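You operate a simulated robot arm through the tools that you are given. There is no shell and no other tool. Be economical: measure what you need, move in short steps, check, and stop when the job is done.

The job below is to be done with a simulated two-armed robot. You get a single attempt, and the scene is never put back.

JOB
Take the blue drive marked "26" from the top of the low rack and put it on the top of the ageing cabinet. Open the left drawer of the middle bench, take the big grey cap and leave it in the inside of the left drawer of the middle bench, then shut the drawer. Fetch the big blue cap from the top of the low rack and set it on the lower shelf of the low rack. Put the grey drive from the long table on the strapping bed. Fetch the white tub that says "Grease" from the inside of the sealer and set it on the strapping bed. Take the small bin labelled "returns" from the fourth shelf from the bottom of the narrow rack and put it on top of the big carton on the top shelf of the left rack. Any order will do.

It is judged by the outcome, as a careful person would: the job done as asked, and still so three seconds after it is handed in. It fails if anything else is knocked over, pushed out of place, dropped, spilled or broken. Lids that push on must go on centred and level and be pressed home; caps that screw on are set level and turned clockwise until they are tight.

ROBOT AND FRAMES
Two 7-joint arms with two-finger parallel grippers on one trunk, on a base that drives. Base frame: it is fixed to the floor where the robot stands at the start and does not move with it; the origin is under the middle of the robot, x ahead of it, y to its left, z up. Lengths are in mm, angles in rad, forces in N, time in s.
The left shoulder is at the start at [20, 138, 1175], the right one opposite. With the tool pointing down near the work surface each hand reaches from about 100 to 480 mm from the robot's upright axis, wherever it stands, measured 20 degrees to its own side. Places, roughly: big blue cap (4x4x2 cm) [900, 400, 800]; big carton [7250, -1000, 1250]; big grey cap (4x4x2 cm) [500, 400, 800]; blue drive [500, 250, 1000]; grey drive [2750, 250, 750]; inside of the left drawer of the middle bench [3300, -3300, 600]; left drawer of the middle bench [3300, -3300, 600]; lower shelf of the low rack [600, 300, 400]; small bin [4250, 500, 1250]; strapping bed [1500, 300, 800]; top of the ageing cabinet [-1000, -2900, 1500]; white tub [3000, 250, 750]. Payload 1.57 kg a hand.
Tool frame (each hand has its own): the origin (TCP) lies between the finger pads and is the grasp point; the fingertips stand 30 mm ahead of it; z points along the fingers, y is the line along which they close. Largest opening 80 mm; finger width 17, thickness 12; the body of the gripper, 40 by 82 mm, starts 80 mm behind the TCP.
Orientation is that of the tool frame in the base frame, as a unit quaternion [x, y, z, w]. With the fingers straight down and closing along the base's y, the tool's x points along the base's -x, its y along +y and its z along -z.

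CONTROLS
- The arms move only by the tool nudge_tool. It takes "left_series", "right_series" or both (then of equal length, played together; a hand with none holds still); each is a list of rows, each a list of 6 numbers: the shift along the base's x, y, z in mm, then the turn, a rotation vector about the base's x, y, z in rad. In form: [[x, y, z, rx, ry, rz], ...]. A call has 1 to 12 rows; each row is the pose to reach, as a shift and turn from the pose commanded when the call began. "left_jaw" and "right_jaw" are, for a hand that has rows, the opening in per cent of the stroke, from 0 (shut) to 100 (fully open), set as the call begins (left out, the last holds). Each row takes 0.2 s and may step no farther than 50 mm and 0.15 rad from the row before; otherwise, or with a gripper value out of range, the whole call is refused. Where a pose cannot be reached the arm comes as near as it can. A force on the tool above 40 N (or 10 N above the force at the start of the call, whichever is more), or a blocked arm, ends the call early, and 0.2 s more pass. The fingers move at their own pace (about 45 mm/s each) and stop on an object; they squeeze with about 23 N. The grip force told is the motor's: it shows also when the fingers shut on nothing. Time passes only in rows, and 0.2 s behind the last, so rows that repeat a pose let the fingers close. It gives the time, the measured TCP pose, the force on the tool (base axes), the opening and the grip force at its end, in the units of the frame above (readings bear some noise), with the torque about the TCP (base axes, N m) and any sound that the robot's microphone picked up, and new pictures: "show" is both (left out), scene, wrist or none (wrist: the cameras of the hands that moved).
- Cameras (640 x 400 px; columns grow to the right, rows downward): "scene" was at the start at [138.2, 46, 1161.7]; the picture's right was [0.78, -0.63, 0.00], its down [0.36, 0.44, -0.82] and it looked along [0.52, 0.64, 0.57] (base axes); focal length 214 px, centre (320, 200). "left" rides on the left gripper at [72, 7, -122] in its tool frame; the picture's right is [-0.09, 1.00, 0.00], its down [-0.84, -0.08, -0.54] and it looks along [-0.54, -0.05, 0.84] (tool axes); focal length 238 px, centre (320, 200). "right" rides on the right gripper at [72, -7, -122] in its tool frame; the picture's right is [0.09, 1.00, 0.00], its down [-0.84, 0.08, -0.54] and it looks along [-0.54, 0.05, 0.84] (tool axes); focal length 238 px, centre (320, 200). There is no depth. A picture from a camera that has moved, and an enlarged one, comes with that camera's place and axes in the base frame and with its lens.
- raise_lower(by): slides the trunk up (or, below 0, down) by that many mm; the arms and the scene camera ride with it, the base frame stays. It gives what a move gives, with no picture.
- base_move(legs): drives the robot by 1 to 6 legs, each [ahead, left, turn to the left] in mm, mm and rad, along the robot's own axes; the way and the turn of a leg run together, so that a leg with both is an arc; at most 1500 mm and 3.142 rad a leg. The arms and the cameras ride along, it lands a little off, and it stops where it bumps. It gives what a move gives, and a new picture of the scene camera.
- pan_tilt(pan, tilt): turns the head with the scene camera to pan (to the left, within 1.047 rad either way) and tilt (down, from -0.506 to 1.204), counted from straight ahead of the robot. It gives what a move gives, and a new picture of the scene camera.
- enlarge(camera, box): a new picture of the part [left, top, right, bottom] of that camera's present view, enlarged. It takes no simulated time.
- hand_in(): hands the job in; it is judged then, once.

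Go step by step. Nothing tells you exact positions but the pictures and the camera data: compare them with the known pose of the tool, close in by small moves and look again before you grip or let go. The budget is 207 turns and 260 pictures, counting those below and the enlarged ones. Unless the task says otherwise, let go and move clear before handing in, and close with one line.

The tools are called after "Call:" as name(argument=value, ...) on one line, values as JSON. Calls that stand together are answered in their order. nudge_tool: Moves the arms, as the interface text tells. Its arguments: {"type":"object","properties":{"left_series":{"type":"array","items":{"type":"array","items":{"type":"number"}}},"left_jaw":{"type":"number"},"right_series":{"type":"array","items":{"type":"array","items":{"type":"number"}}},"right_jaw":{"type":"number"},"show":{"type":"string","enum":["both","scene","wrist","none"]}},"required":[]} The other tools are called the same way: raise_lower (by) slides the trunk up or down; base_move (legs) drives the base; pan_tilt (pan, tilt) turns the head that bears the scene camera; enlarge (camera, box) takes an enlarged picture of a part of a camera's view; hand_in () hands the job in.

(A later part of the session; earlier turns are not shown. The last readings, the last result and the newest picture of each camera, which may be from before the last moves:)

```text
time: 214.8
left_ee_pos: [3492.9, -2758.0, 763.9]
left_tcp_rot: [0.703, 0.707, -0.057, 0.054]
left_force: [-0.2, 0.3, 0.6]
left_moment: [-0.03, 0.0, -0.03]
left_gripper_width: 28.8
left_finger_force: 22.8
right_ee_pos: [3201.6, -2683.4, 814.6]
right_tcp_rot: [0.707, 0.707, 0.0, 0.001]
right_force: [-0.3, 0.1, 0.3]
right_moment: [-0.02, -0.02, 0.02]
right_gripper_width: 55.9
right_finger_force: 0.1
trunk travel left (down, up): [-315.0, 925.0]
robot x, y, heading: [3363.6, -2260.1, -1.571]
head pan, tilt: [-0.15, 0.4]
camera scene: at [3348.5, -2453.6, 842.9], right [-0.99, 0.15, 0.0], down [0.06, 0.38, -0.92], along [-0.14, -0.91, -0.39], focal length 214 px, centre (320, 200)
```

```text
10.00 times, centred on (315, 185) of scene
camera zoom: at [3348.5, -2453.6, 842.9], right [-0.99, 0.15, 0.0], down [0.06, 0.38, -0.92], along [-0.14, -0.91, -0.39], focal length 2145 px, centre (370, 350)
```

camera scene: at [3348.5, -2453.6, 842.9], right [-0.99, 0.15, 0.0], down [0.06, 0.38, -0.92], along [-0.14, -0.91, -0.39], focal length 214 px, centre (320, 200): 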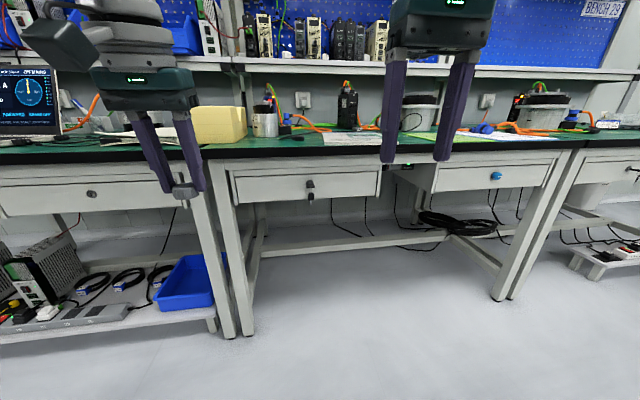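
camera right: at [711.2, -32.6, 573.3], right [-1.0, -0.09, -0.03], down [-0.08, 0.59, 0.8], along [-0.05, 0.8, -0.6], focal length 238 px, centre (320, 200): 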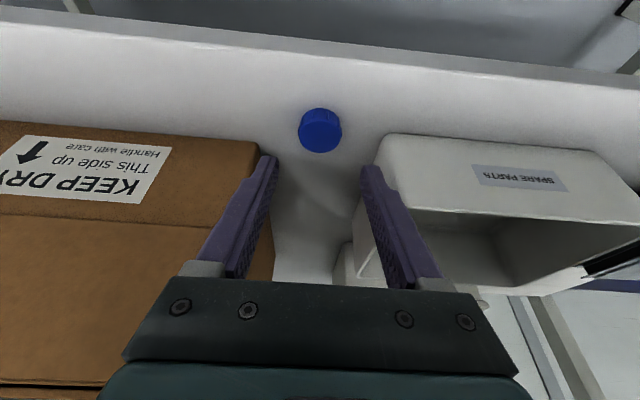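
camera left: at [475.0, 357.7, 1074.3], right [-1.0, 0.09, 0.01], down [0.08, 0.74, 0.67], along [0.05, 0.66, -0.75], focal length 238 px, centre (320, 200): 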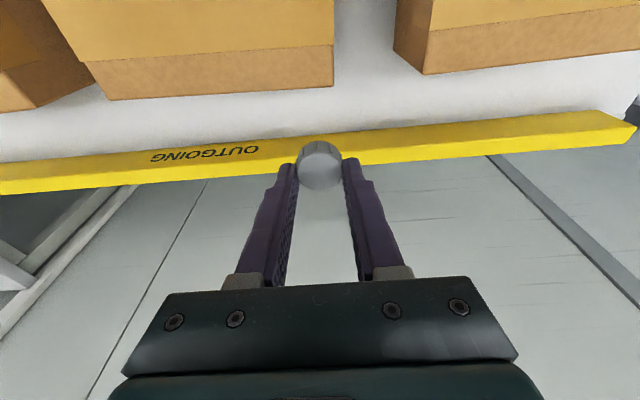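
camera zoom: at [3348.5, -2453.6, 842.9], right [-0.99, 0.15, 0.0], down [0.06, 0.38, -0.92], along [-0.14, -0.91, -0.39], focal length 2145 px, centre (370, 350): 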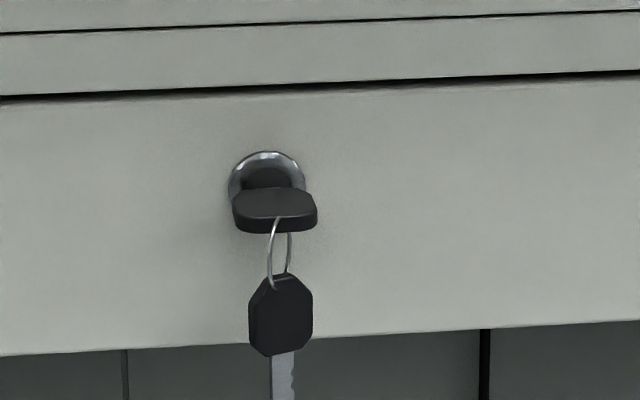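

The lock key's bow sits at about [3275, −3050, 642]; I'll try pulling on it. First lower the trunk and pitch the right hand forward to horizontal in front of the drawer.

Call:
raise_lower(by=-100)

Call:
nudge_tool(right_series=[[6, -16, -5, -0.143, 0, 0], [12, -32, -10, -0.286, 0, 0], [18, -48, -15, -0.429, 0, 0], [24, -64, -20, -0.572, 0, 0], [30, -80, -25, -0.715, 0, 0], [36, -96, -30, -0.858, 0, 0], [42, -112, -35, -1.0, 0, 0], [48, -128, -40, -1.143, 0, 0], [54, -144, -45, -1.286, 0, 0], [60, -160, -50, -1.43, 0, 0], [66, -176, -55, -1.571, 0, 0]], show="both")

```text
time: 216.1
left_ee_pos: [3492.1, -2757.7, 664.2]
left_tcp_rot: [0.703, 0.707, -0.057, 0.054]
left_force: [1.1, 0.1, -0.5]
left_moment: [0.0, 0.05, -0.02]
left_gripper_width: 28.7
left_finger_force: 23.2
right_ee_pos: [3202.6, -2683.2, 715.3]
right_tcp_rot: [0.706, 0.708, 0.001, 0.001]
right_force: [0.2, -0.4, 0.2]
right_moment: [-0.03, 0.01, 0.01]
right_gripper_width: 56.1
right_finger_force: 0.2
trunk travel left (down, up): [-215.0, 1025.0]
robot x, y, heading: [3364.8, -2263.3, -1.568]
head pan, tilt: [-0.15, 0.4]
```

```text
time: 218.5
left_ee_pos: [3493.5, -2758.3, 663.4]
left_tcp_rot: [0.703, 0.707, -0.056, 0.055]
left_force: [0.4, -0.1, -0.4]
left_moment: [-0.01, 0.0, 0.0]
left_gripper_width: 28.7
left_finger_force: 22.2
right_ee_pos: [3267.8, -2859.6, 657.0]
right_tcp_rot: [0.5, 0.501, -0.498, 0.501]
right_force: [-0.2, 0.6, -0.5]
right_moment: [0.02, 0.03, 0.03]
right_gripper_width: 56.1
right_finger_force: 0.0
trunk travel left (down, up): [-215.0, 1025.0]
robot x, y, heading: [3363.5, -2261.0, -1.572]
head pan, tilt: [-0.15, 0.4]
camera scene: at [3349.4, -2453.7, 742.9], right [-0.99, 0.15, 0.0], down [0.06, 0.38, -0.92], along [-0.14, -0.91, -0.39], focal length 214 px, centre (320, 200)
camera right: at [3261.9, -2738.2, 586.5], right [1.0, 0.0, -0.09], down [0.07, 0.54, 0.84], along [0.05, -0.84, 0.54], focal length 238 px, centre (320, 200)
```

scene: 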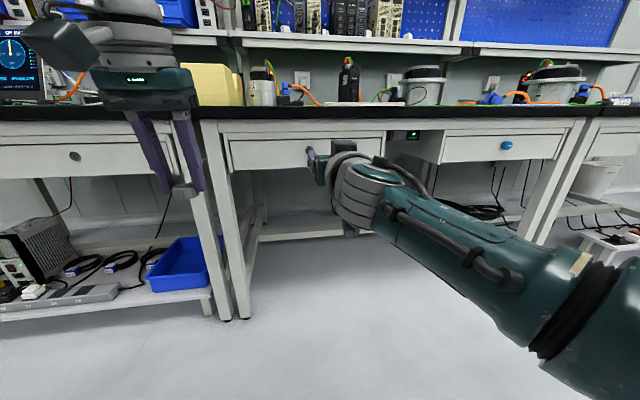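
right: 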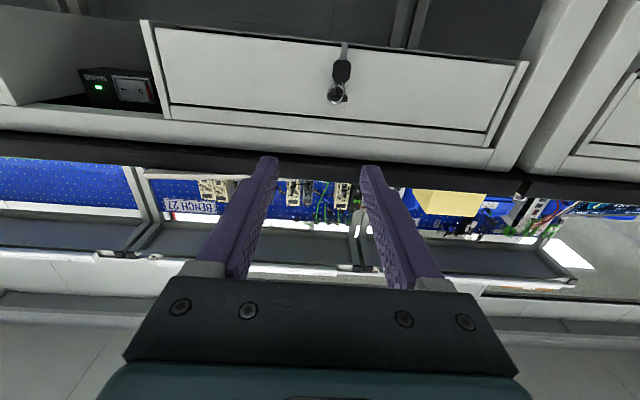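

The right hand is horizontal in front of the drawer. Zoom on the key through the wrist camera.

Call:
enlarge(camera="right", box=[300, 30, 380, 120])

```text
4.44 times, centred on (340, 75) of right
camera zoom: at [3261.9, -2738.2, 586.5], right [1.0, 0.0, -0.09], down [0.07, 0.54, 0.84], along [0.05, -0.84, 0.54], focal length 1059 px, centre (231, 756)
```

zoom: 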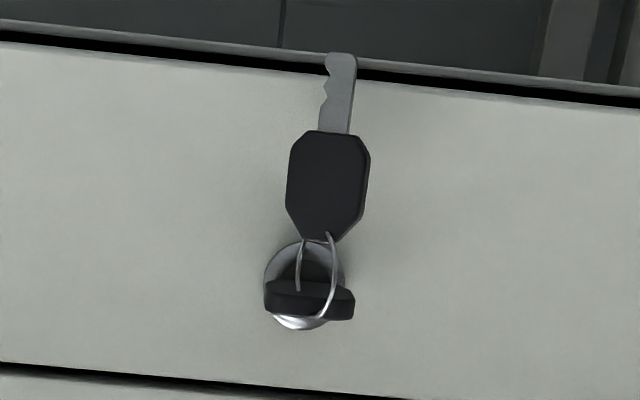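

Key bow is centred at about [3289, −3050, 636], flat horizontal, 25 mm wide. Moving in toward it.

Call:
nudge_tool(right_series=[[10, -40, -10, 0, 0, 0], [21, -80, -21, 0, 0, 0], [21, -115, -21, 0, 0, 0], [21, -130, -21, 0, 0, 0]], show="wrist")

```text
time: 219.5
left_ee_pos: [3492.9, -2758.5, 662.8]
left_tcp_rot: [0.703, 0.707, -0.057, 0.054]
left_force: [-0.2, -0.4, -0.5]
left_moment: [0.02, 0.01, 0.02]
left_gripper_width: 28.7
left_finger_force: 23.2
right_ee_pos: [3262.3, -2904.6, 653.7]
right_tcp_rot: [0.499, 0.501, -0.5, 0.5]
right_force: [0.9, 0.6, 0.8]
right_moment: [0.0, -0.01, 0.03]
right_gripper_width: 55.6
right_finger_force: 0.1
right hand out of reach, approached as far as the arm can: row 1, 2, 3, 4
trunk travel left (down, up): [-215.0, 1025.0]
robot x, y, heading: [3361.4, -2259.8, -1.57]
head pan, tilt: [-0.15, 0.4]
camera right: at [3255.3, -2781.7, 582.0], right [1.0, 0.0, -0.09], down [0.08, 0.54, 0.84], along [0.05, -0.84, 0.54], focal length 238 px, centre (320, 200)
```

right: 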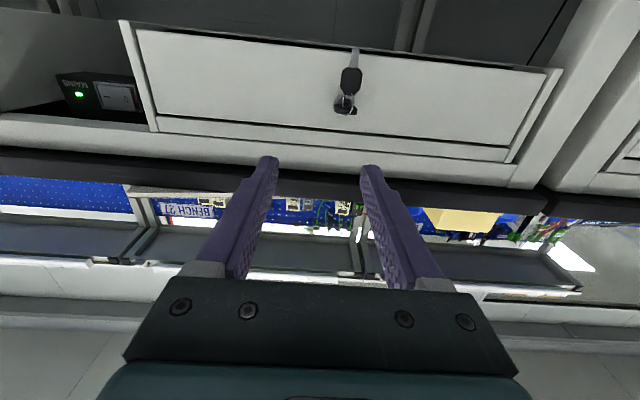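

Reach limit. I'll retract the right hand aligned with the key, move the left hand out sideways, then drive ahead 120.

Call:
nudge_tool(right_series=[[7, 30, -4, 0, 0, 0], [14, 60, -9, 0, 0, 0], [21, 90, -14, 0, 0, 0], [27, 110, -18, 0, 0, 0]], left_series=[[33, 15, 0, 0, 0, 0], [66, 30, 0, 0, 0, 0], [100, 45, 0, 0, 0, 0], [130, 60, 0, 0, 0, 0]], show="none")

Call:
base_move(legs=[[130, 0, 0]])

Call:
enlarge(camera="right", box=[0, 0, 640, 400])

```text
time: 220.5
left_ee_pos: [3626.1, -2698.2, 663.8]
left_tcp_rot: [0.703, 0.707, -0.056, 0.054]
left_force: [0.6, 0.5, -0.1]
left_moment: [0.0, 0.01, -0.02]
left_gripper_width: 28.7
left_finger_force: 22.5
right_ee_pos: [3290.2, -2794.5, 632.4]
right_tcp_rot: [0.5, 0.501, -0.499, 0.5]
right_force: [-0.3, 0.0, 0.2]
right_moment: [0.0, 0.0, 0.01]
right_gripper_width: 56.2
right_finger_force: 0.0
trunk travel left (down, up): [-215.0, 1025.0]
robot x, y, heading: [3361.5, -2259.0, -1.571]
head pan, tilt: [-0.15, 0.4]
```

```text
time: 221.8
left_ee_pos: [3623.9, -2829.0, 663.6]
left_tcp_rot: [0.703, 0.707, -0.056, 0.055]
left_force: [0.1, 0.8, -0.5]
left_moment: [-0.01, 0.02, 0.02]
left_gripper_width: 28.2
left_finger_force: 22.9
right_ee_pos: [3289.4, -2925.5, 633.7]
right_tcp_rot: [0.5, 0.501, -0.5, 0.5]
right_force: [-0.6, -0.1, -0.3]
right_moment: [0.03, 0.02, -0.03]
right_gripper_width: 55.8
right_finger_force: 0.0
trunk travel left (down, up): [-215.0, 1025.0]
robot x, y, heading: [3360.8, -2393.2, -1.572]
head pan, tilt: [-0.15, 0.4]
camera scene: at [3348.5, -2583.5, 742.7], right [-0.99, 0.15, 0.0], down [0.06, 0.39, -0.92], along [-0.14, -0.91, -0.39], focal length 214 px, centre (320, 200)
```

scene: 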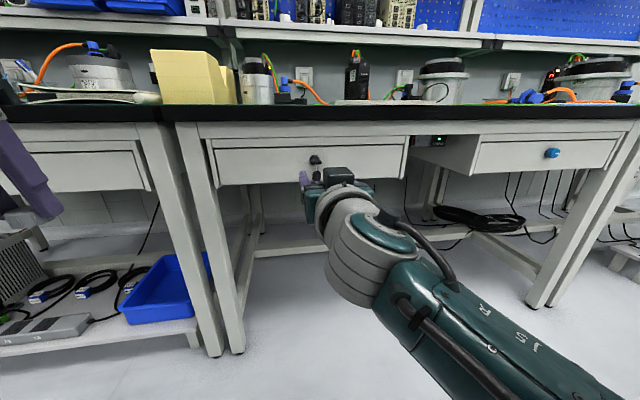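

```text
1.00 times, centred on (320, 200) of right (not enlarged: the box is as wide or as high as the picture)
camera zoom: at [3282.7, -2802.5, 561.9], right [1.0, 0.0, -0.09], down [0.08, 0.54, 0.84], along [0.05, -0.84, 0.54], focal length 238 px, centre (320, 200)
```

zoom: 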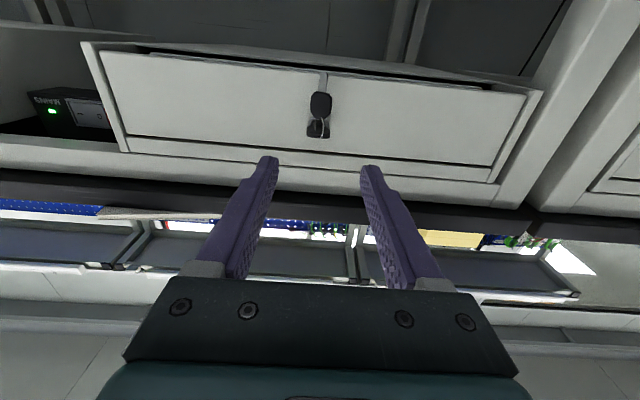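

Lock confirmed at about [3288, −3070, 637]. Advancing.

Call:
nudge_tool(right_series=[[0, -40, 2, 0, 0, 0], [-1, -75, 3, 0, 0, 0], [-1, -88, 3, 0, 0, 0], [-1, -88, 3, 0, 0, 0]], show="wrist")

Call:
enlarge(camera="scene", box=[270, 130, 370, 200])

```text
time: 222.8
left_ee_pos: [3624.1, -2830.4, 664.8]
left_tcp_rot: [0.703, 0.707, -0.058, 0.055]
left_force: [-0.5, 0.3, 0.3]
left_moment: [-0.03, 0.0, 0.0]
left_gripper_width: 28.5
left_finger_force: 22.9
right_ee_pos: [3289.8, -3013.0, 636.2]
right_tcp_rot: [-0.499, -0.5, 0.502, -0.499]
right_force: [-0.3, 0.3, -1.0]
right_moment: [-0.05, 0.03, 0.03]
right_gripper_width: 56.1
right_finger_force: 0.1
trunk travel left (down, up): [-215.0, 1025.0]
robot x, y, heading: [3360.5, -2391.9, -1.571]
head pan, tilt: [-0.15, 0.4]
camera right: at [3283.5, -2890.4, 564.9], right [1.0, 0.0, -0.09], down [0.08, 0.54, 0.84], along [0.05, -0.84, 0.54], focal length 238 px, centre (320, 200)
```

right: 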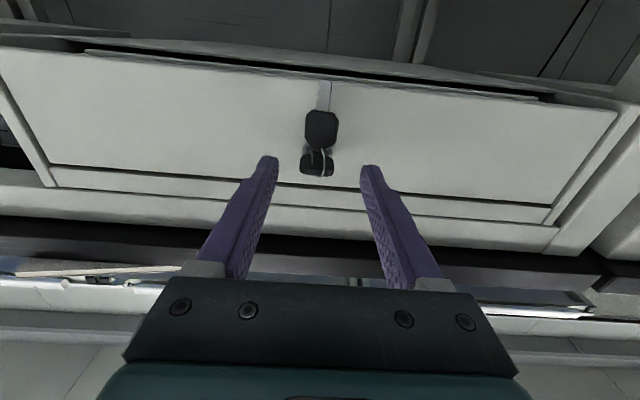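

```text
5.71 times, centred on (320, 165) of scene
camera zoom: at [3348.6, -2583.9, 742.8], right [-0.99, 0.15, 0.0], down [0.06, 0.39, -0.92], along [-0.14, -0.91, -0.39], focal length 1226 px, centre (320, 400)
```

zoom: 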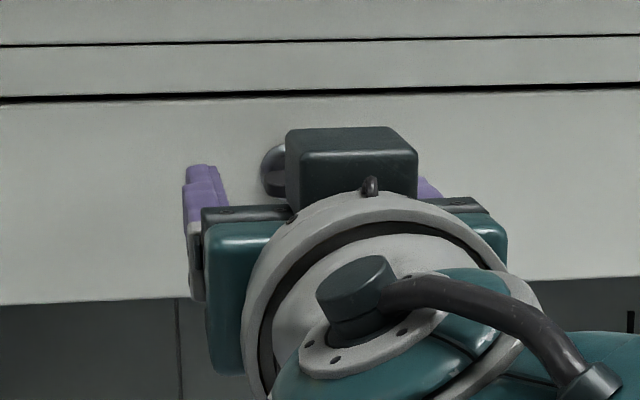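

Bow is centred between the fingertips. Advance 16 mm and close.

Call:
nudge_tool(right_series=[[-1, -8, 1, 0, 0, 0], [-1, -16, 1, 0, 0, 0], [-1, -16, 1, 0, 0, 0]], show="none")

Call:
nudge_tool(right_series=[[0, 0, 0, 0, 0, 0], [0, 0, 0, 0, 0, 0], [0, 0, 0, 0, 0, 0], [0, 0, 0, 0, 0, 0]], right_jaw=0, show="wrist")

```text
time: 223.6
left_ee_pos: [3624.3, -2830.2, 664.3]
left_tcp_rot: [0.703, 0.707, -0.056, 0.055]
left_force: [0.2, 0.3, -0.3]
left_moment: [-0.02, -0.02, -0.02]
left_gripper_width: 28.7
left_finger_force: 22.7
right_ee_pos: [3286.1, -3019.9, 638.3]
right_tcp_rot: [-0.499, -0.5, 0.501, -0.5]
right_force: [0.5, 0.4, -0.2]
right_moment: [0.01, 0.03, 0.0]
right_gripper_width: 55.9
right_finger_force: 0.1
right hand out of reach, approached as far as the arm can: row 2, 3
trunk travel left (down, up): [-215.0, 1025.0]
robot x, y, heading: [3360.0, -2391.4, -1.573]
head pan, tilt: [-0.15, 0.4]
```

```text
time: 224.6
left_ee_pos: [3625.3, -2829.7, 664.5]
left_tcp_rot: [0.703, 0.707, -0.056, 0.055]
left_force: [0.4, -0.3, -0.2]
left_moment: [-0.01, -0.03, 0.01]
left_gripper_width: 28.8
left_finger_force: 23.0
right_ee_pos: [3288.4, -3019.0, 639.5]
right_tcp_rot: [0.499, 0.5, -0.5, 0.5]
right_force: [2.2, 1.2, -0.2]
right_moment: [-0.02, 0.02, -0.07]
right_gripper_width: 24.0
right_finger_force: 32.6
trunk travel left (down, up): [-215.0, 1025.0]
robot x, y, heading: [3361.9, -2396.3, -1.572]
head pan, tilt: [-0.15, 0.4]
camera right: at [3281.2, -2897.8, 567.6], right [1.0, 0.0, -0.09], down [0.08, 0.54, 0.84], along [0.05, -0.84, 0.54], focal length 238 px, centre (320, 200)
```

right: 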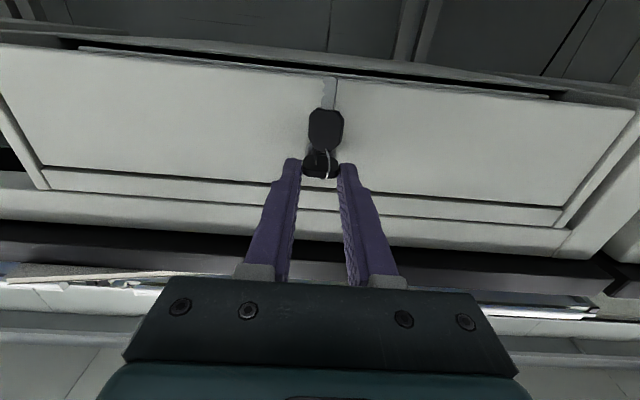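

Gripped the key bow (24 mm). Try a gentle pull.

Call:
nudge_tool(right_series=[[0, 5, 0, 0, 0, 0], [0, 10, 0, 0, 0, 0], [0, 18, 0, 0, 0, 0], [0, 25, 0, 0, 0, 0]], show="wrist")

```text
time: 225.6
left_ee_pos: [3626.2, -2829.1, 664.0]
left_tcp_rot: [0.703, 0.707, -0.056, 0.055]
left_force: [0.1, -1.0, 0.2]
left_moment: [-0.01, 0.01, -0.03]
left_gripper_width: 28.6
left_finger_force: 22.9
right_ee_pos: [3288.4, -2994.6, 639.0]
right_tcp_rot: [0.5, 0.502, -0.499, 0.5]
right_force: [5.0, 1.8, -1.7]
right_moment: [0.08, -0.02, -0.13]
right_gripper_width: 23.6
right_finger_force: 35.7
trunk travel left (down, up): [-215.0, 1025.0]
robot x, y, heading: [3362.9, -2391.7, -1.569]
head pan, tilt: [-0.15, 0.4]
camera right: at [3281.1, -2872.5, 567.9], right [1.0, 0.0, -0.09], down [0.08, 0.54, 0.84], along [0.05, -0.84, 0.54], focal length 238 px, centre (320, 200)
```

right: 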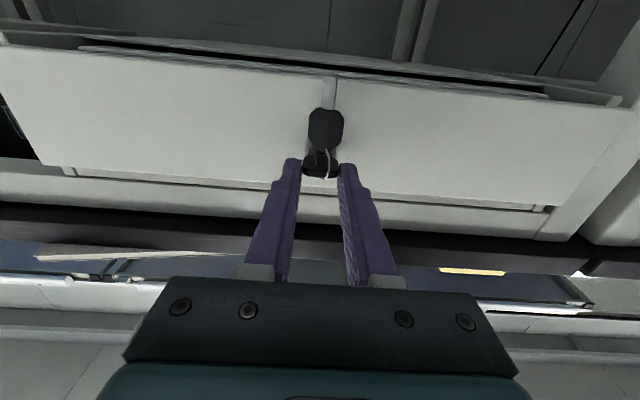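

The drawer slides out with the key. Continue pulling by hand in small rows.

Call:
nudge_tool(right_series=[[0, 15, 0, 0, 0, 0], [0, 30, 0, 0, 0, 0], [0, 45, 0, 0, 0, 0], [0, 60, 0, 0, 0, 0], [0, 75, 0, 0, 0, 0], [0, 90, 0, 0, 0, 0], [0, 105, 0, 0, 0, 0], [0, 120, 0, 0, 0, 0], [0, 135, 0, 0, 0, 0], [0, 150, 0, 0, 0, 0]], show="scene")

```text
time: 227.8
left_ee_pos: [3627.4, -2828.3, 664.7]
left_tcp_rot: [0.703, 0.707, -0.055, 0.054]
left_force: [-0.3, 0.5, -0.4]
left_moment: [-0.02, -0.02, 0.02]
left_gripper_width: 28.7
left_finger_force: 22.9
right_ee_pos: [3287.5, -2844.7, 639.2]
right_tcp_rot: [0.501, 0.5, -0.499, 0.5]
right_force: [5.8, 1.0, -5.9]
right_moment: [-0.11, 0.02, 0.0]
right_gripper_width: 23.7
right_finger_force: 35.8
trunk travel left (down, up): [-215.0, 1025.0]
robot x, y, heading: [3361.9, -2391.6, -1.568]
head pan, tilt: [-0.15, 0.4]
camera scene: at [3350.6, -2582.7, 742.6], right [-0.99, 0.15, 0.0], down [0.06, 0.39, -0.92], along [-0.14, -0.91, -0.39], focal length 214 px, centre (320, 200)
```

scene: 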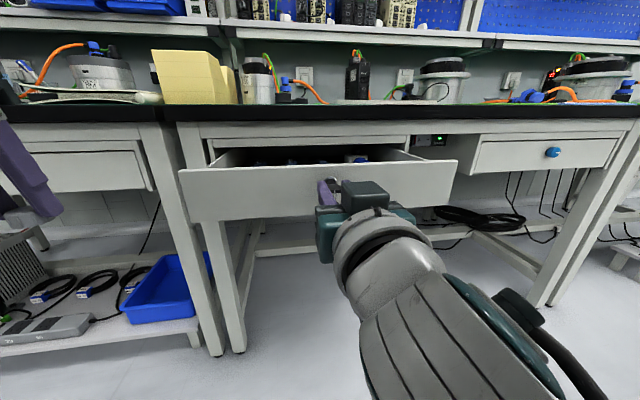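

Drawer is open about 175 mm. Release the key, withdraw, and look inside from above.

Call:
nudge_tool(right_series=[[0, 0, 0, 0, 0, 0], [0, 0, 0, 0, 0, 0], [0, 0, 0, 0, 0, 0], [0, 20, 0, 0, 0, 0], [0, 45, 0, 0, 0, 0], [0, 70, 0, 0, 0, 0]], right_jaw=75, show="none")

Call:
base_move(legs=[[-120, 0, 0]])

Call:
raise_lower(by=300)

Call:
pan_tilt(pan=0.0, tilt=0.75)

```text
time: 229.2
left_ee_pos: [3623.3, -2829.2, 663.6]
left_tcp_rot: [0.703, 0.707, -0.056, 0.055]
left_force: [-0.3, -0.9, -0.9]
left_moment: [0.01, 0.01, 0.0]
left_gripper_width: 28.4
left_finger_force: 23.0
right_ee_pos: [3276.5, -2775.1, 634.5]
right_tcp_rot: [0.472, 0.522, -0.516, 0.489]
right_force: [-0.9, 0.8, -0.1]
right_moment: [0.01, 0.0, -0.01]
right_gripper_width: 59.9
right_finger_force: 0.0
trunk travel left (down, up): [-215.0, 1025.0]
robot x, y, heading: [3359.5, -2392.5, -1.571]
head pan, tilt: [-0.15, 0.4]
```

```text
time: 230.5
left_ee_pos: [3624.1, -2714.2, 665.3]
left_tcp_rot: [0.704, 0.706, -0.057, 0.054]
left_force: [0.1, 0.8, -0.9]
left_moment: [0.01, 0.03, 0.0]
left_gripper_width: 28.6
left_finger_force: 22.5
right_ee_pos: [3281.5, -2655.2, 631.8]
right_tcp_rot: [0.473, 0.525, -0.51, 0.49]
right_force: [-0.9, -0.1, -0.1]
right_moment: [-0.01, 0.0, 0.02]
right_gripper_width: 60.0
right_finger_force: 0.0
trunk travel left (down, up): [-215.0, 1025.0]
robot x, y, heading: [3360.8, -2272.8, -1.576]
head pan, tilt: [-0.15, 0.4]
camera scene: at [3348.3, -2467.4, 743.0], right [-0.99, 0.15, 0.0], down [0.06, 0.38, -0.92], along [-0.14, -0.91, -0.39], focal length 214 px, centre (320, 200)
```

scene: 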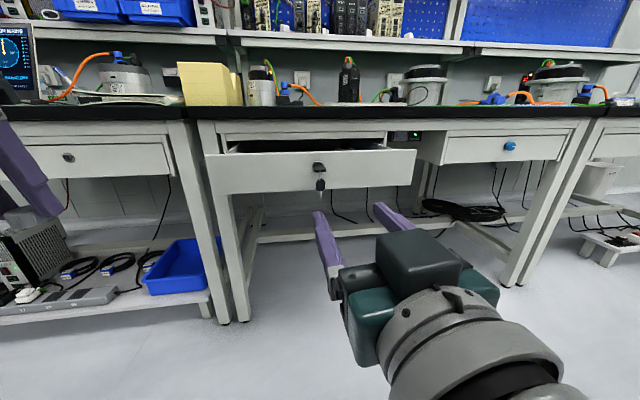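

```text
time: 233.5
left_ee_pos: [3624.1, -2713.3, 964.4]
left_tcp_rot: [0.704, 0.706, -0.057, 0.055]
left_force: [-0.3, -0.5, -0.7]
left_moment: [-0.02, 0.02, -0.01]
left_gripper_width: 28.7
left_finger_force: 23.1
right_ee_pos: [3282.4, -2653.9, 930.7]
right_tcp_rot: [0.469, 0.529, -0.511, 0.488]
right_force: [-0.7, 0.2, -0.3]
right_moment: [0.0, 0.0, 0.0]
right_gripper_width: 59.9
right_finger_force: 0.1
trunk travel left (down, up): [-515.0, 725.0]
robot x, y, heading: [3362.8, -2274.5, -1.573]
head pan, tilt: [-0.15, 0.4]
```

```text
time: 234.3
left_ee_pos: [3623.3, -2712.2, 964.0]
left_tcp_rot: [0.704, 0.706, -0.057, 0.054]
left_force: [0.6, -0.1, -0.1]
left_moment: [0.01, -0.01, 0.0]
left_gripper_width: 28.7
left_finger_force: 23.1
right_ee_pos: [3280.4, -2653.1, 931.1]
right_tcp_rot: [0.47, 0.528, -0.512, 0.488]
right_force: [-0.2, 0.0, 0.2]
right_moment: [-0.02, 0.01, 0.03]
right_gripper_width: 59.9
right_finger_force: 0.0
trunk travel left (down, up): [-515.0, 725.0]
robot x, y, heading: [3364.4, -2276.2, -1.572]
head pan, tilt: [0.0, 0.75]
camera scene: at [3362.1, -2458.0, 1011.8], right [-1.0, 0.0, 0.0], down [0.0, 0.68, -0.73], along [0.0, -0.73, -0.68], focal length 214 px, centre (320, 200)
```

scene: 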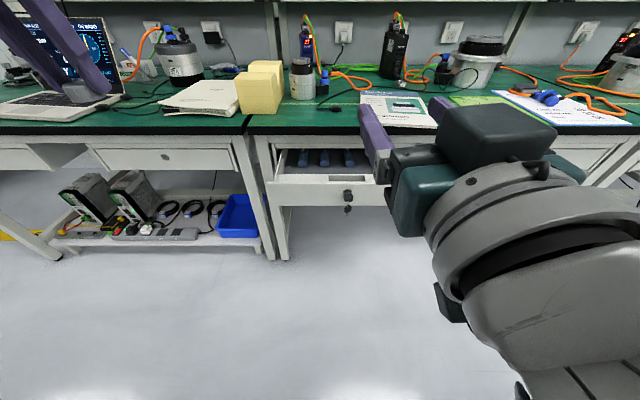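

Call:
enlarge(camera="scene", box=[255, 130, 395, 215])

```text
4.57 times, centred on (325, 172) of scene
camera zoom: at [3362.1, -2458.0, 1011.8], right [-1.0, 0.0, 0.0], down [0.0, 0.68, -0.73], along [0.0, -0.73, -0.68], focal length 980 px, centre (297, 326)
```

zoom: 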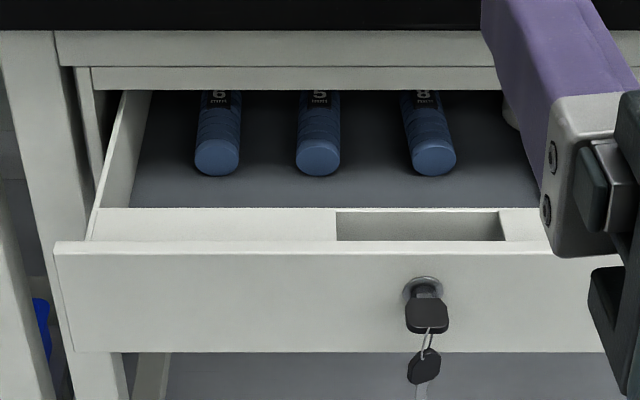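

The drawer has free floor between the screwdriver handles and its front wall, good for the cap at about [3420, −2985]. First I fold the right hand back to vertical, out of the way.

Call:
nudge_tool(right_series=[[-10, -3, 8, 0.143, -0.003, -0.008], [-20, -6, 15, 0.286, -0.007, -0.017], [-31, -9, 23, 0.429, -0.01, -0.025], [-42, -12, 30, 0.572, -0.014, -0.033], [-52, -15, 38, 0.715, -0.017, -0.041], [-63, -18, 45, 0.858, -0.021, -0.05], [-74, -21, 53, 1.0, -0.024, -0.058], [-84, -24, 60, 1.143, -0.028, -0.066], [-95, -27, 68, 1.286, -0.031, -0.074], [-105, -30, 75, 1.43, -0.035, -0.083], [-116, -32, 83, 1.572, -0.038, -0.091]], show="none")

Call:
base_move(legs=[[230, -80, 0]])

```text
time: 236.7
left_ee_pos: [3624.5, -2713.1, 965.0]
left_tcp_rot: [0.703, 0.706, -0.057, 0.054]
left_force: [0.0, 0.3, 0.4]
left_moment: [-0.02, 0.0, 0.02]
left_gripper_width: 28.8
left_finger_force: 22.6
right_ee_pos: [3154.4, -2712.5, 1016.5]
right_tcp_rot: [0.708, 0.706, 0.0, -0.002]
right_force: [-0.1, 0.6, 0.2]
right_moment: [0.04, -0.02, 0.01]
right_gripper_width: 60.0
right_finger_force: 0.0
right hand out of reach, approached as far as the arm can: row 7, 8, 9, 10, 11
trunk travel left (down, up): [-515.0, 725.0]
robot x, y, heading: [3362.2, -2277.0, -1.571]
head pan, tilt: [0.0, 0.75]
```

```text
time: 238.5
left_ee_pos: [3547.4, -2943.8, 964.8]
left_tcp_rot: [0.703, 0.707, -0.057, 0.055]
left_force: [-0.6, -1.3, 0.0]
left_moment: [0.06, 0.01, -0.05]
left_gripper_width: 28.7
left_finger_force: 23.0
right_ee_pos: [3078.0, -2942.4, 1016.1]
right_tcp_rot: [0.709, 0.705, 0.0, -0.001]
right_force: [0.8, -0.2, -0.1]
right_moment: [-0.05, -0.02, -0.03]
right_gripper_width: 60.1
right_finger_force: 0.0
trunk travel left (down, up): [-515.0, 725.0]
robot x, y, heading: [3286.4, -2506.6, -1.568]
head pan, tilt: [0.0, 0.75]
camera scene: at [3285.5, -2689.9, 1011.8], right [-1.0, 0.0, 0.0], down [0.0, 0.68, -0.73], along [0.0, -0.73, -0.68], focal length 214 px, centre (320, 200)
```

scene: 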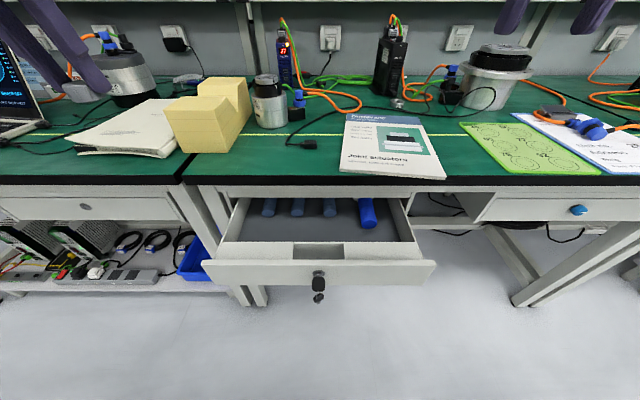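

Clear view into the drawer: target [3395, −2988]. Shift the left hand over it, right hand a bit aside, then lower the trunk 290.

Call:
nudge_tool(left_series=[[-40, -11, 0, 0, 0, 0], [-80, -22, 0, 0, 0, 0], [-120, -33, 0, 0, 0, 0], [-152, -43, 0, 0, 0, 0]], right_series=[[-15, 8, 0, 0, 0, 0], [-30, 16, 0, 0, 0, 0], [-45, 24, 0, 0, 0, 0], [-60, 30, 0, 0, 0, 0]], show="none")

Call:
raise_lower(by=-200)

Call:
enlarge(camera="left", box=[0, 0, 640, 400])

```text
time: 239.5
left_ee_pos: [3395.4, -2990.1, 962.7]
left_tcp_rot: [0.703, 0.707, -0.056, 0.054]
left_force: [-0.3, 0.1, 0.0]
left_moment: [-0.02, -0.01, -0.03]
left_gripper_width: 28.6
left_finger_force: 23.0
right_ee_pos: [3018.6, -2913.7, 1016.5]
right_tcp_rot: [0.709, 0.705, 0.0, -0.001]
right_force: [0.5, 0.1, -0.8]
right_moment: [0.02, -0.02, -0.01]
right_gripper_width: 60.2
right_finger_force: 0.0
trunk travel left (down, up): [-515.0, 725.0]
robot x, y, heading: [3283.6, -2506.9, -1.567]
head pan, tilt: [0.0, 0.75]
```

```text
time: 241.7
left_ee_pos: [3395.6, -2989.2, 764.1]
left_tcp_rot: [0.703, 0.707, -0.057, 0.055]
left_force: [0.6, 1.0, -0.3]
left_moment: [-0.05, 0.0, 0.0]
left_gripper_width: 28.7
left_finger_force: 23.9
right_ee_pos: [3018.1, -2914.1, 817.3]
right_tcp_rot: [0.71, 0.704, -0.001, -0.001]
right_force: [0.2, -0.5, 0.3]
right_moment: [-0.03, 0.02, 0.0]
right_gripper_width: 59.8
right_finger_force: 0.1
trunk travel left (down, up): [-315.0, 925.0]
robot x, y, heading: [3283.5, -2504.6, -1.567]
head pan, tilt: [0.0, 0.75]
```

```text
1.00 times, centred on (320, 200) of left (not enlarged: the box is as wide or as high as the picture)
camera zoom: at [3403.3, -2899.5, 873.4], right [1.0, -0.09, 0.01], down [-0.07, -0.74, 0.67], along [-0.05, -0.66, -0.75], focal length 238 px, centre (320, 200)
```

zoom: 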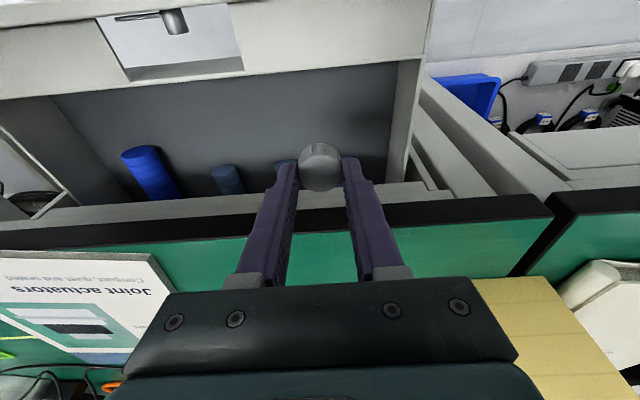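

The cap is right over the free floor. Moving 9 mm further in and down, towards TCP z≈642.

Call:
nudge_tool(left_series=[[0, -5, -35, 0, 0, 0], [0, -9, -70, 0, 0, 0], [0, -9, -100, 0, 0, 0], [0, -9, -118, 0, 0, 0]], show="both")

```text
time: 242.7
left_ee_pos: [3396.8, -3000.2, 647.6]
left_tcp_rot: [0.703, 0.707, -0.056, 0.055]
left_force: [-0.4, 1.0, -0.8]
left_moment: [-0.01, -0.04, 0.02]
left_gripper_width: 28.7
left_finger_force: 22.9
right_ee_pos: [3019.0, -2913.8, 816.5]
right_tcp_rot: [0.71, 0.704, 0.001, -0.001]
right_force: [0.1, -0.1, 0.0]
right_moment: [0.01, -0.02, 0.01]
right_gripper_width: 60.1
right_finger_force: 0.2
trunk travel left (down, up): [-315.0, 925.0]
robot x, y, heading: [3283.2, -2508.6, -1.569]
head pan, tilt: [0.0, 0.75]
camera scene: at [3285.5, -2689.6, 811.7], right [-1.0, 0.0, 0.0], down [0.0, 0.68, -0.73], along [0.0, -0.73, -0.68], focal length 214 px, centre (320, 200)
camera left: at [3403.6, -2909.2, 756.1], right [1.0, -0.09, 0.01], down [-0.07, -0.74, 0.67], along [-0.05, -0.67, -0.75], focal length 238 px, centre (320, 200)
```

scene: 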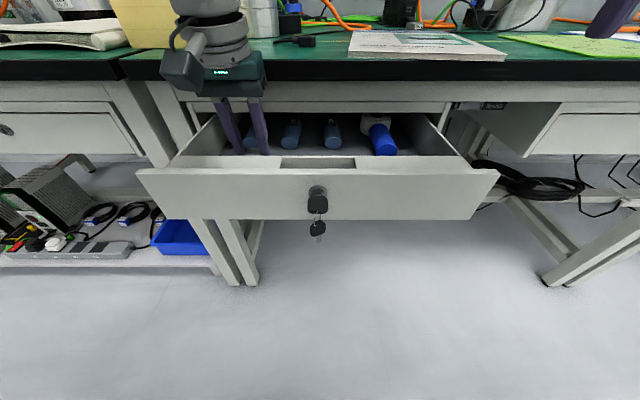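
left: 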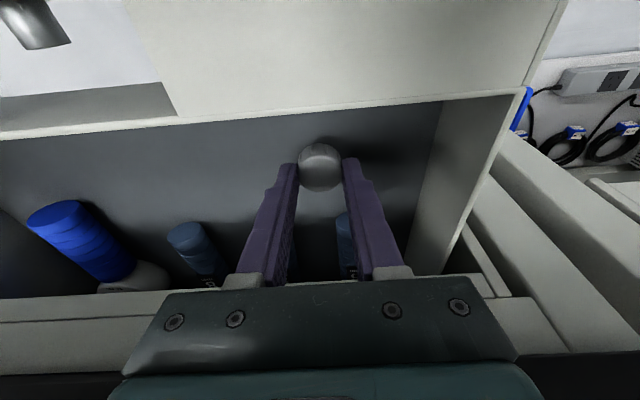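

Lowering in fine steps to contact.

Call:
nudge_tool(left_series=[[0, 0, -5, 0, 0, 0], [0, 0, -10, 0, 0, 0], [0, 0, -15, 0, 0, 0], [0, 0, -19, 0, 0, 0], [0, 0, -23, 0, 0, 0]], show="wrist")

```text
time: 243.9
left_ee_pos: [3396.1, -3003.1, 626.6]
left_tcp_rot: [0.703, 0.706, -0.059, 0.057]
left_force: [0.2, 0.9, 18.2]
left_moment: [0.01, -0.06, 0.01]
left_gripper_width: 28.4
left_finger_force: 22.9
right_ee_pos: [3019.5, -2915.3, 818.5]
right_tcp_rot: [0.71, 0.705, 0.0, 0.0]
right_force: [0.8, -0.3, 0.6]
right_moment: [-0.03, 0.01, 0.03]
right_gripper_width: 59.9
right_finger_force: 0.1
trunk travel left (down, up): [-315.0, 925.0]
robot x, y, heading: [3285.4, -2506.4, -1.568]
head pan, tilt: [0.0, 0.75]
camera left: at [3403.3, -2911.9, 735.3], right [1.0, -0.09, 0.01], down [-0.07, -0.74, 0.67], along [-0.05, -0.67, -0.74], focal length 238 px, centre (320, 200)
```

left: 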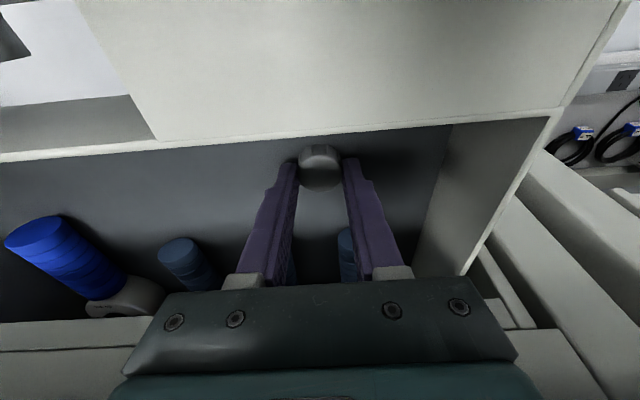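

Contact with the drawer floor. Release and rise.

Call:
nudge_tool(left_series=[[0, 0, 2, 0, 0, 0], [0, 0, 2, 0, 0, 0], [0, 0, 2, 0, 0, 0], [0, 0, 20, 0, 0, 0], [0, 0, 60, 0, 0, 0], [0, 4, 105, 0, 0, 0], [0, 8, 140, 0, 0, 0]], left_jaw=70, show="wrist")

```text
time: 245.5
left_ee_pos: [3397.5, -2987.3, 762.3]
left_tcp_rot: [0.703, 0.707, -0.056, 0.053]
left_force: [-0.3, 0.0, 0.7]
left_moment: [-0.01, 0.05, 0.01]
left_gripper_width: 56.0
left_finger_force: 0.1
right_ee_pos: [3016.9, -2912.2, 817.7]
right_tcp_rot: [0.709, 0.705, -0.001, -0.001]
right_force: [-0.4, 0.7, -0.1]
right_moment: [-0.02, -0.02, 0.01]
right_gripper_width: 60.1
right_finger_force: 0.1
trunk travel left (down, up): [-315.0, 925.0]
robot x, y, heading: [3284.1, -2507.8, -1.568]
head pan, tilt: [0.0, 0.75]
camera left: at [3404.3, -2897.8, 872.1], right [1.0, -0.08, 0.01], down [-0.07, -0.74, 0.67], along [-0.05, -0.66, -0.75], focal length 238 px, centre (320, 200)
```

left: 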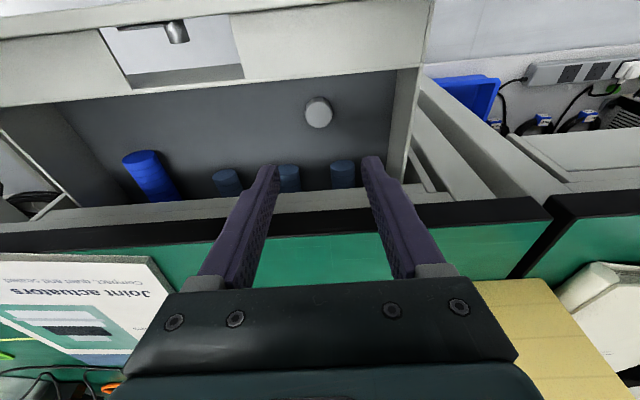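

Cap is in the drawer. Now I'll back off and bring the right hand horizontal again, straddling the key, to push the drawer shut.

Call:
base_move(legs=[[-290, 0, 0], [0, 77, 0]])

Call:
raise_lower(by=-100)

Call:
nudge_tool(right_series=[[16, -14, -6, -0.135, 0, 0], [32, -28, -13, -0.27, 0, 0], [48, -42, -20, -0.4, 0, 0], [64, -56, -26, -0.53, 0, 0], [80, -70, -33, -0.66, 0, 0], [97, -84, -40, -0.79, 0, 0], [113, -98, -46, -0.92, 0, 0], [129, -112, -53, -1.05, 0, 0], [145, -126, -60, -1.18, 0, 0], [161, -140, -66, -1.31, 0, 0], [177, -154, -73, -1.44, 0, 0], [193, -168, -80, -1.571, 0, 0]], left_series=[[11, 0, 0, 0, 0, 0], [22, 0, 0, 0, 0, 0], [33, 0, 0, 0, 0, 0], [44, 0, 0, 0, 0, 0], [55, 0, 0, 0, 0, 0], [66, 0, 0, 0, 0, 0], [77, 0, 0, 0, 0, 0], [88, 0, 0, 0, 0, 0], [100, 0, 0, 0, 0, 0], [110, 0, 0, 0, 0, 0], [120, 0, 0, 0, 0, 0], [130, 0, 0, 0, 0, 0]], show="both")

```text
time: 248.1
left_ee_pos: [3469.0, -2695.2, 763.2]
left_tcp_rot: [0.705, 0.705, -0.057, 0.054]
left_force: [0.2, -0.2, 0.4]
left_moment: [0.0, 0.03, 0.0]
left_gripper_width: 56.0
left_finger_force: 0.0
right_ee_pos: [3091.6, -2619.1, 817.1]
right_tcp_rot: [0.713, 0.701, 0.001, -0.001]
right_force: [-0.1, 0.4, 0.1]
right_moment: [0.02, -0.03, -0.01]
right_gripper_width: 59.9
right_finger_force: 0.1
trunk travel left (down, up): [-315.0, 925.0]
robot x, y, heading: [3358.8, -2217.5, -1.573]
head pan, tilt: [0.0, 0.75]
camera scene: at [3360.6, -2396.6, 811.7], right [-1.0, 0.01, 0.0], down [0.0, 0.68, -0.73], along [0.0, -0.73, -0.68], focal length 214 px, centre (320, 200)
```

scene: 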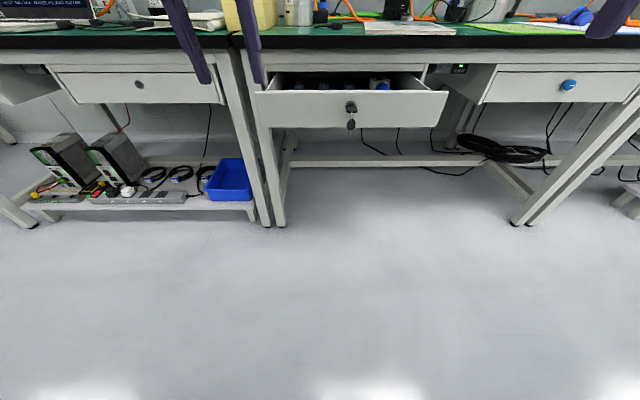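

```text
time: 249.4
left_ee_pos: [3468.8, -2696.1, 661.5]
left_tcp_rot: [0.706, 0.704, -0.057, 0.054]
left_force: [0.2, -0.6, 0.2]
left_moment: [-0.01, -0.02, 0.03]
left_gripper_width: 55.7
left_finger_force: 0.0
right_ee_pos: [3091.1, -2618.9, 717.7]
right_tcp_rot: [0.713, 0.702, 0.0, -0.001]
right_force: [-0.3, 0.1, -0.7]
right_moment: [-0.01, -0.03, 0.0]
right_gripper_width: 59.9
right_finger_force: 0.0
trunk travel left (down, up): [-215.0, 1025.0]
robot x, y, heading: [3359.2, -2212.1, -1.576]
head pan, tilt: [0.0, 0.75]
```

```text
time: 251.1
left_ee_pos: [3544.7, -2694.9, 662.4]
left_tcp_rot: [0.706, 0.704, -0.058, 0.055]
left_force: [0.4, -0.2, 0.0]
left_moment: [0.03, 0.02, 0.03]
left_gripper_width: 56.0
left_finger_force: 0.0
right_ee_pos: [3187.2, -2740.9, 778.1]
right_tcp_rot: [0.611, 0.59, -0.378, 0.369]
right_force: [0.0, -0.5, -0.1]
right_moment: [-0.01, 0.02, 0.0]
right_gripper_width: 60.4
right_finger_force: 0.1
right hand out of reach, approached as far as the arm can: row 2
trunk travel left (down, up): [-215.0, 1025.0]
robot x, y, heading: [3359.8, -2212.5, -1.579]
head pan, tilt: [0.0, 0.75]
stopped in row 8 (right hand): the arm was blocked; the commanded pose is now the measured one
camera scene: at [3348.2, -2364.5, 677.3], right [-0.97, 0.24, 0.0], down [0.23, 0.92, -0.31], along [-0.08, -0.3, -0.95], focal length 214 px, centre (320, 200)
camera right: at [3186.6, -2599.1, 767.8], right [1.0, 0.01, -0.08], down [0.08, 0.11, 0.99], along [0.02, -0.99, 0.11], focal length 238 px, centre (320, 200)
camera left: at [3553.6, -2605.3, 772.0], right [1.0, -0.1, 0.01], down [-0.08, -0.74, 0.67], along [-0.05, -0.67, -0.74], focal length 238 px, centre (320, 200)
```

scene: 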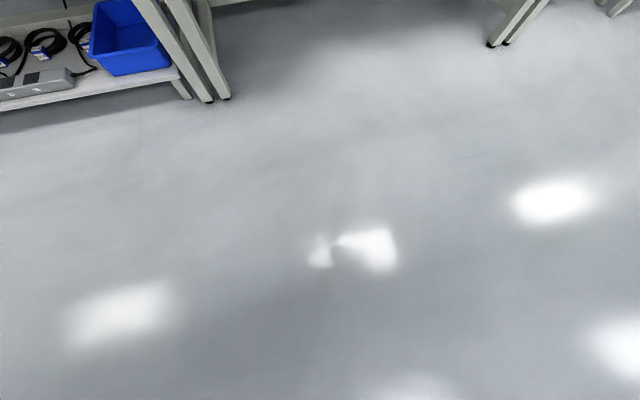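
right: 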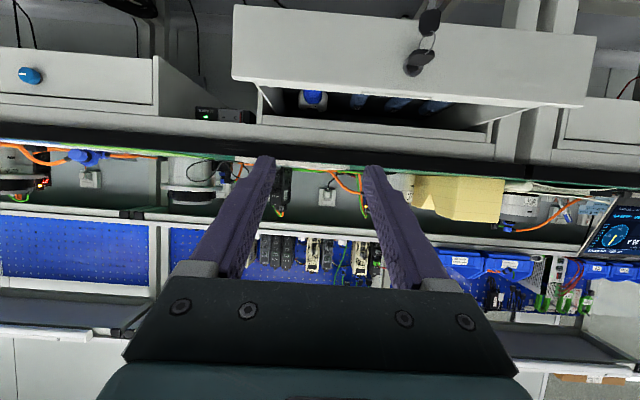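
left: 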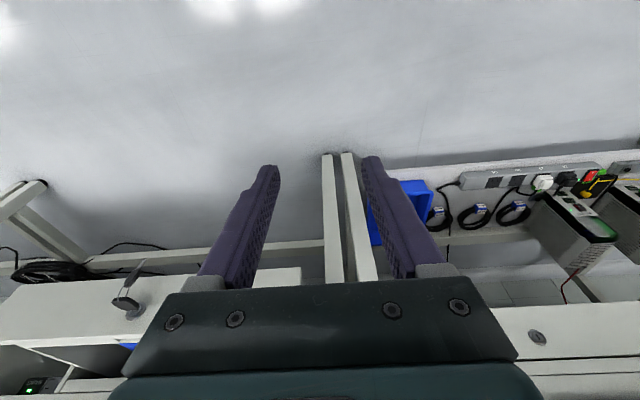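

The right arm brushed the head; move the hand forward first, then finish pitching.

Call:
nudge_tool(right_series=[[0, -35, -15, 0, 0, 0], [10, -70, -35, 0, 0, 0], [25, -95, -60, -0.12, 0, 0], [45, -105, -90, -0.24, 0, 0], [70, -110, -115, -0.36, 0, 0], [98, -110, -140, -0.456, 0, 0]], show="scene")

```text
time: 252.5
left_ee_pos: [3544.7, -2695.7, 662.7]
left_tcp_rot: [0.707, 0.703, -0.056, 0.054]
left_force: [0.0, -0.1, 0.1]
left_moment: [0.0, -0.03, 0.0]
left_gripper_width: 56.0
left_finger_force: 0.1
right_ee_pos: [3267.0, -2848.9, 649.1]
right_tcp_rot: [0.522, 0.515, -0.498, 0.463]
right_force: [0.7, -0.5, 1.0]
right_moment: [0.02, -0.07, 0.01]
right_gripper_width: 60.0
right_finger_force: 0.0
right hand out of reach, approached as far as the arm can: row 5, 6
trunk travel left (down, up): [-215.0, 1025.0]
robot x, y, heading: [3365.3, -2212.3, -1.572]
head pan, tilt: [0.0, 0.75]
camera scene: at [3359.6, -2396.9, 711.8], right [-1.0, 0.01, 0.0], down [0.0, 0.68, -0.73], along [0.0, -0.73, -0.68], focal length 214 px, centre (320, 200)
```

scene: 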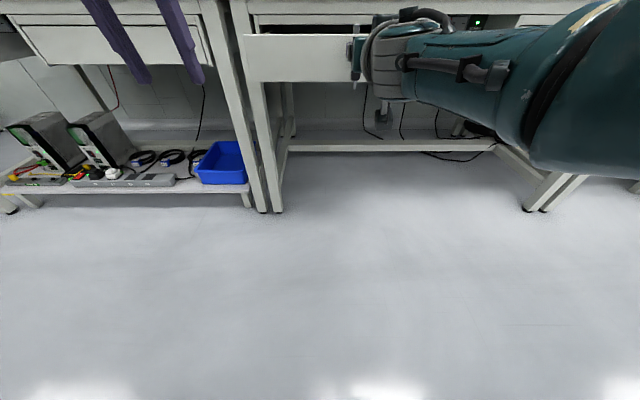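

Call:
nudge_tool(right_series=[[0, 35, 0, 0, 0, 0], [5, 70, -2, 0, 0, 0], [15, 75, -7, 0, 0, 0], [22, 75, -11, 0, 0, 0]], right_jaw=80, show="wrist")

```text
time: 253.7
left_ee_pos: [3544.7, -2694.8, 661.3]
left_tcp_rot: [0.707, 0.703, -0.057, 0.055]
left_force: [-0.4, 0.0, 0.7]
left_moment: [-0.01, 0.0, 0.03]
left_gripper_width: 56.1
left_finger_force: 0.1
right_ee_pos: [3253.7, -2780.5, 640.1]
right_tcp_rot: [0.522, 0.503, -0.519, 0.453]
right_force: [0.0, -0.1, -0.5]
right_moment: [0.02, -0.02, 0.01]
right_gripper_width: 64.0
right_finger_force: 0.0
trunk travel left (down, up): [-215.0, 1025.0]
robot x, y, heading: [3365.1, -2216.4, -1.576]
head pan, tilt: [0.0, 0.75]
stopped in row 4 (right hand): the arm was blocked; the commanded pose is now the measured one
camera right: at [3255.6, -2653.8, 575.6], right [0.99, -0.08, -0.14], down [0.16, 0.49, 0.86], along [0.0, -0.87, 0.49], focal length 238 px, centre (320, 200)
```

right: 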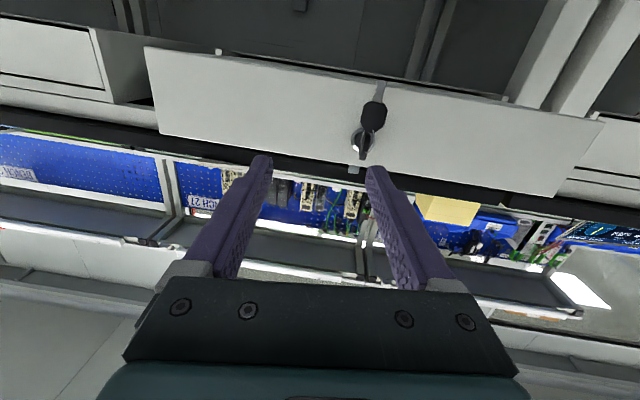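

Call:
enlarge(camera="right", box=[310, 60, 430, 190])

```text
3.08 times, centred on (370, 125) of right
camera zoom: at [3255.6, -2653.8, 575.6], right [0.99, -0.08, -0.14], down [0.16, 0.49, 0.86], along [0.0, -0.87, 0.49], focal length 733 px, centre (166, 431)
```

zoom: 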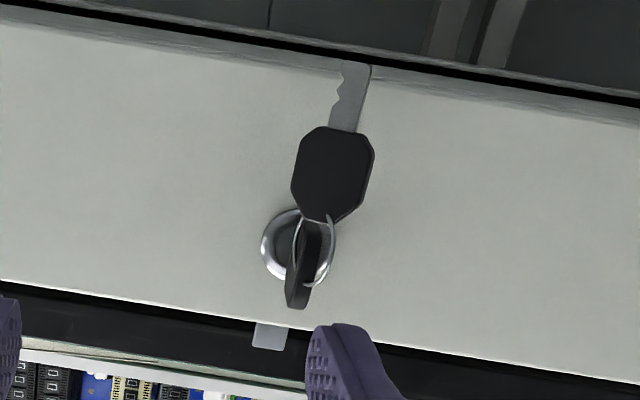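

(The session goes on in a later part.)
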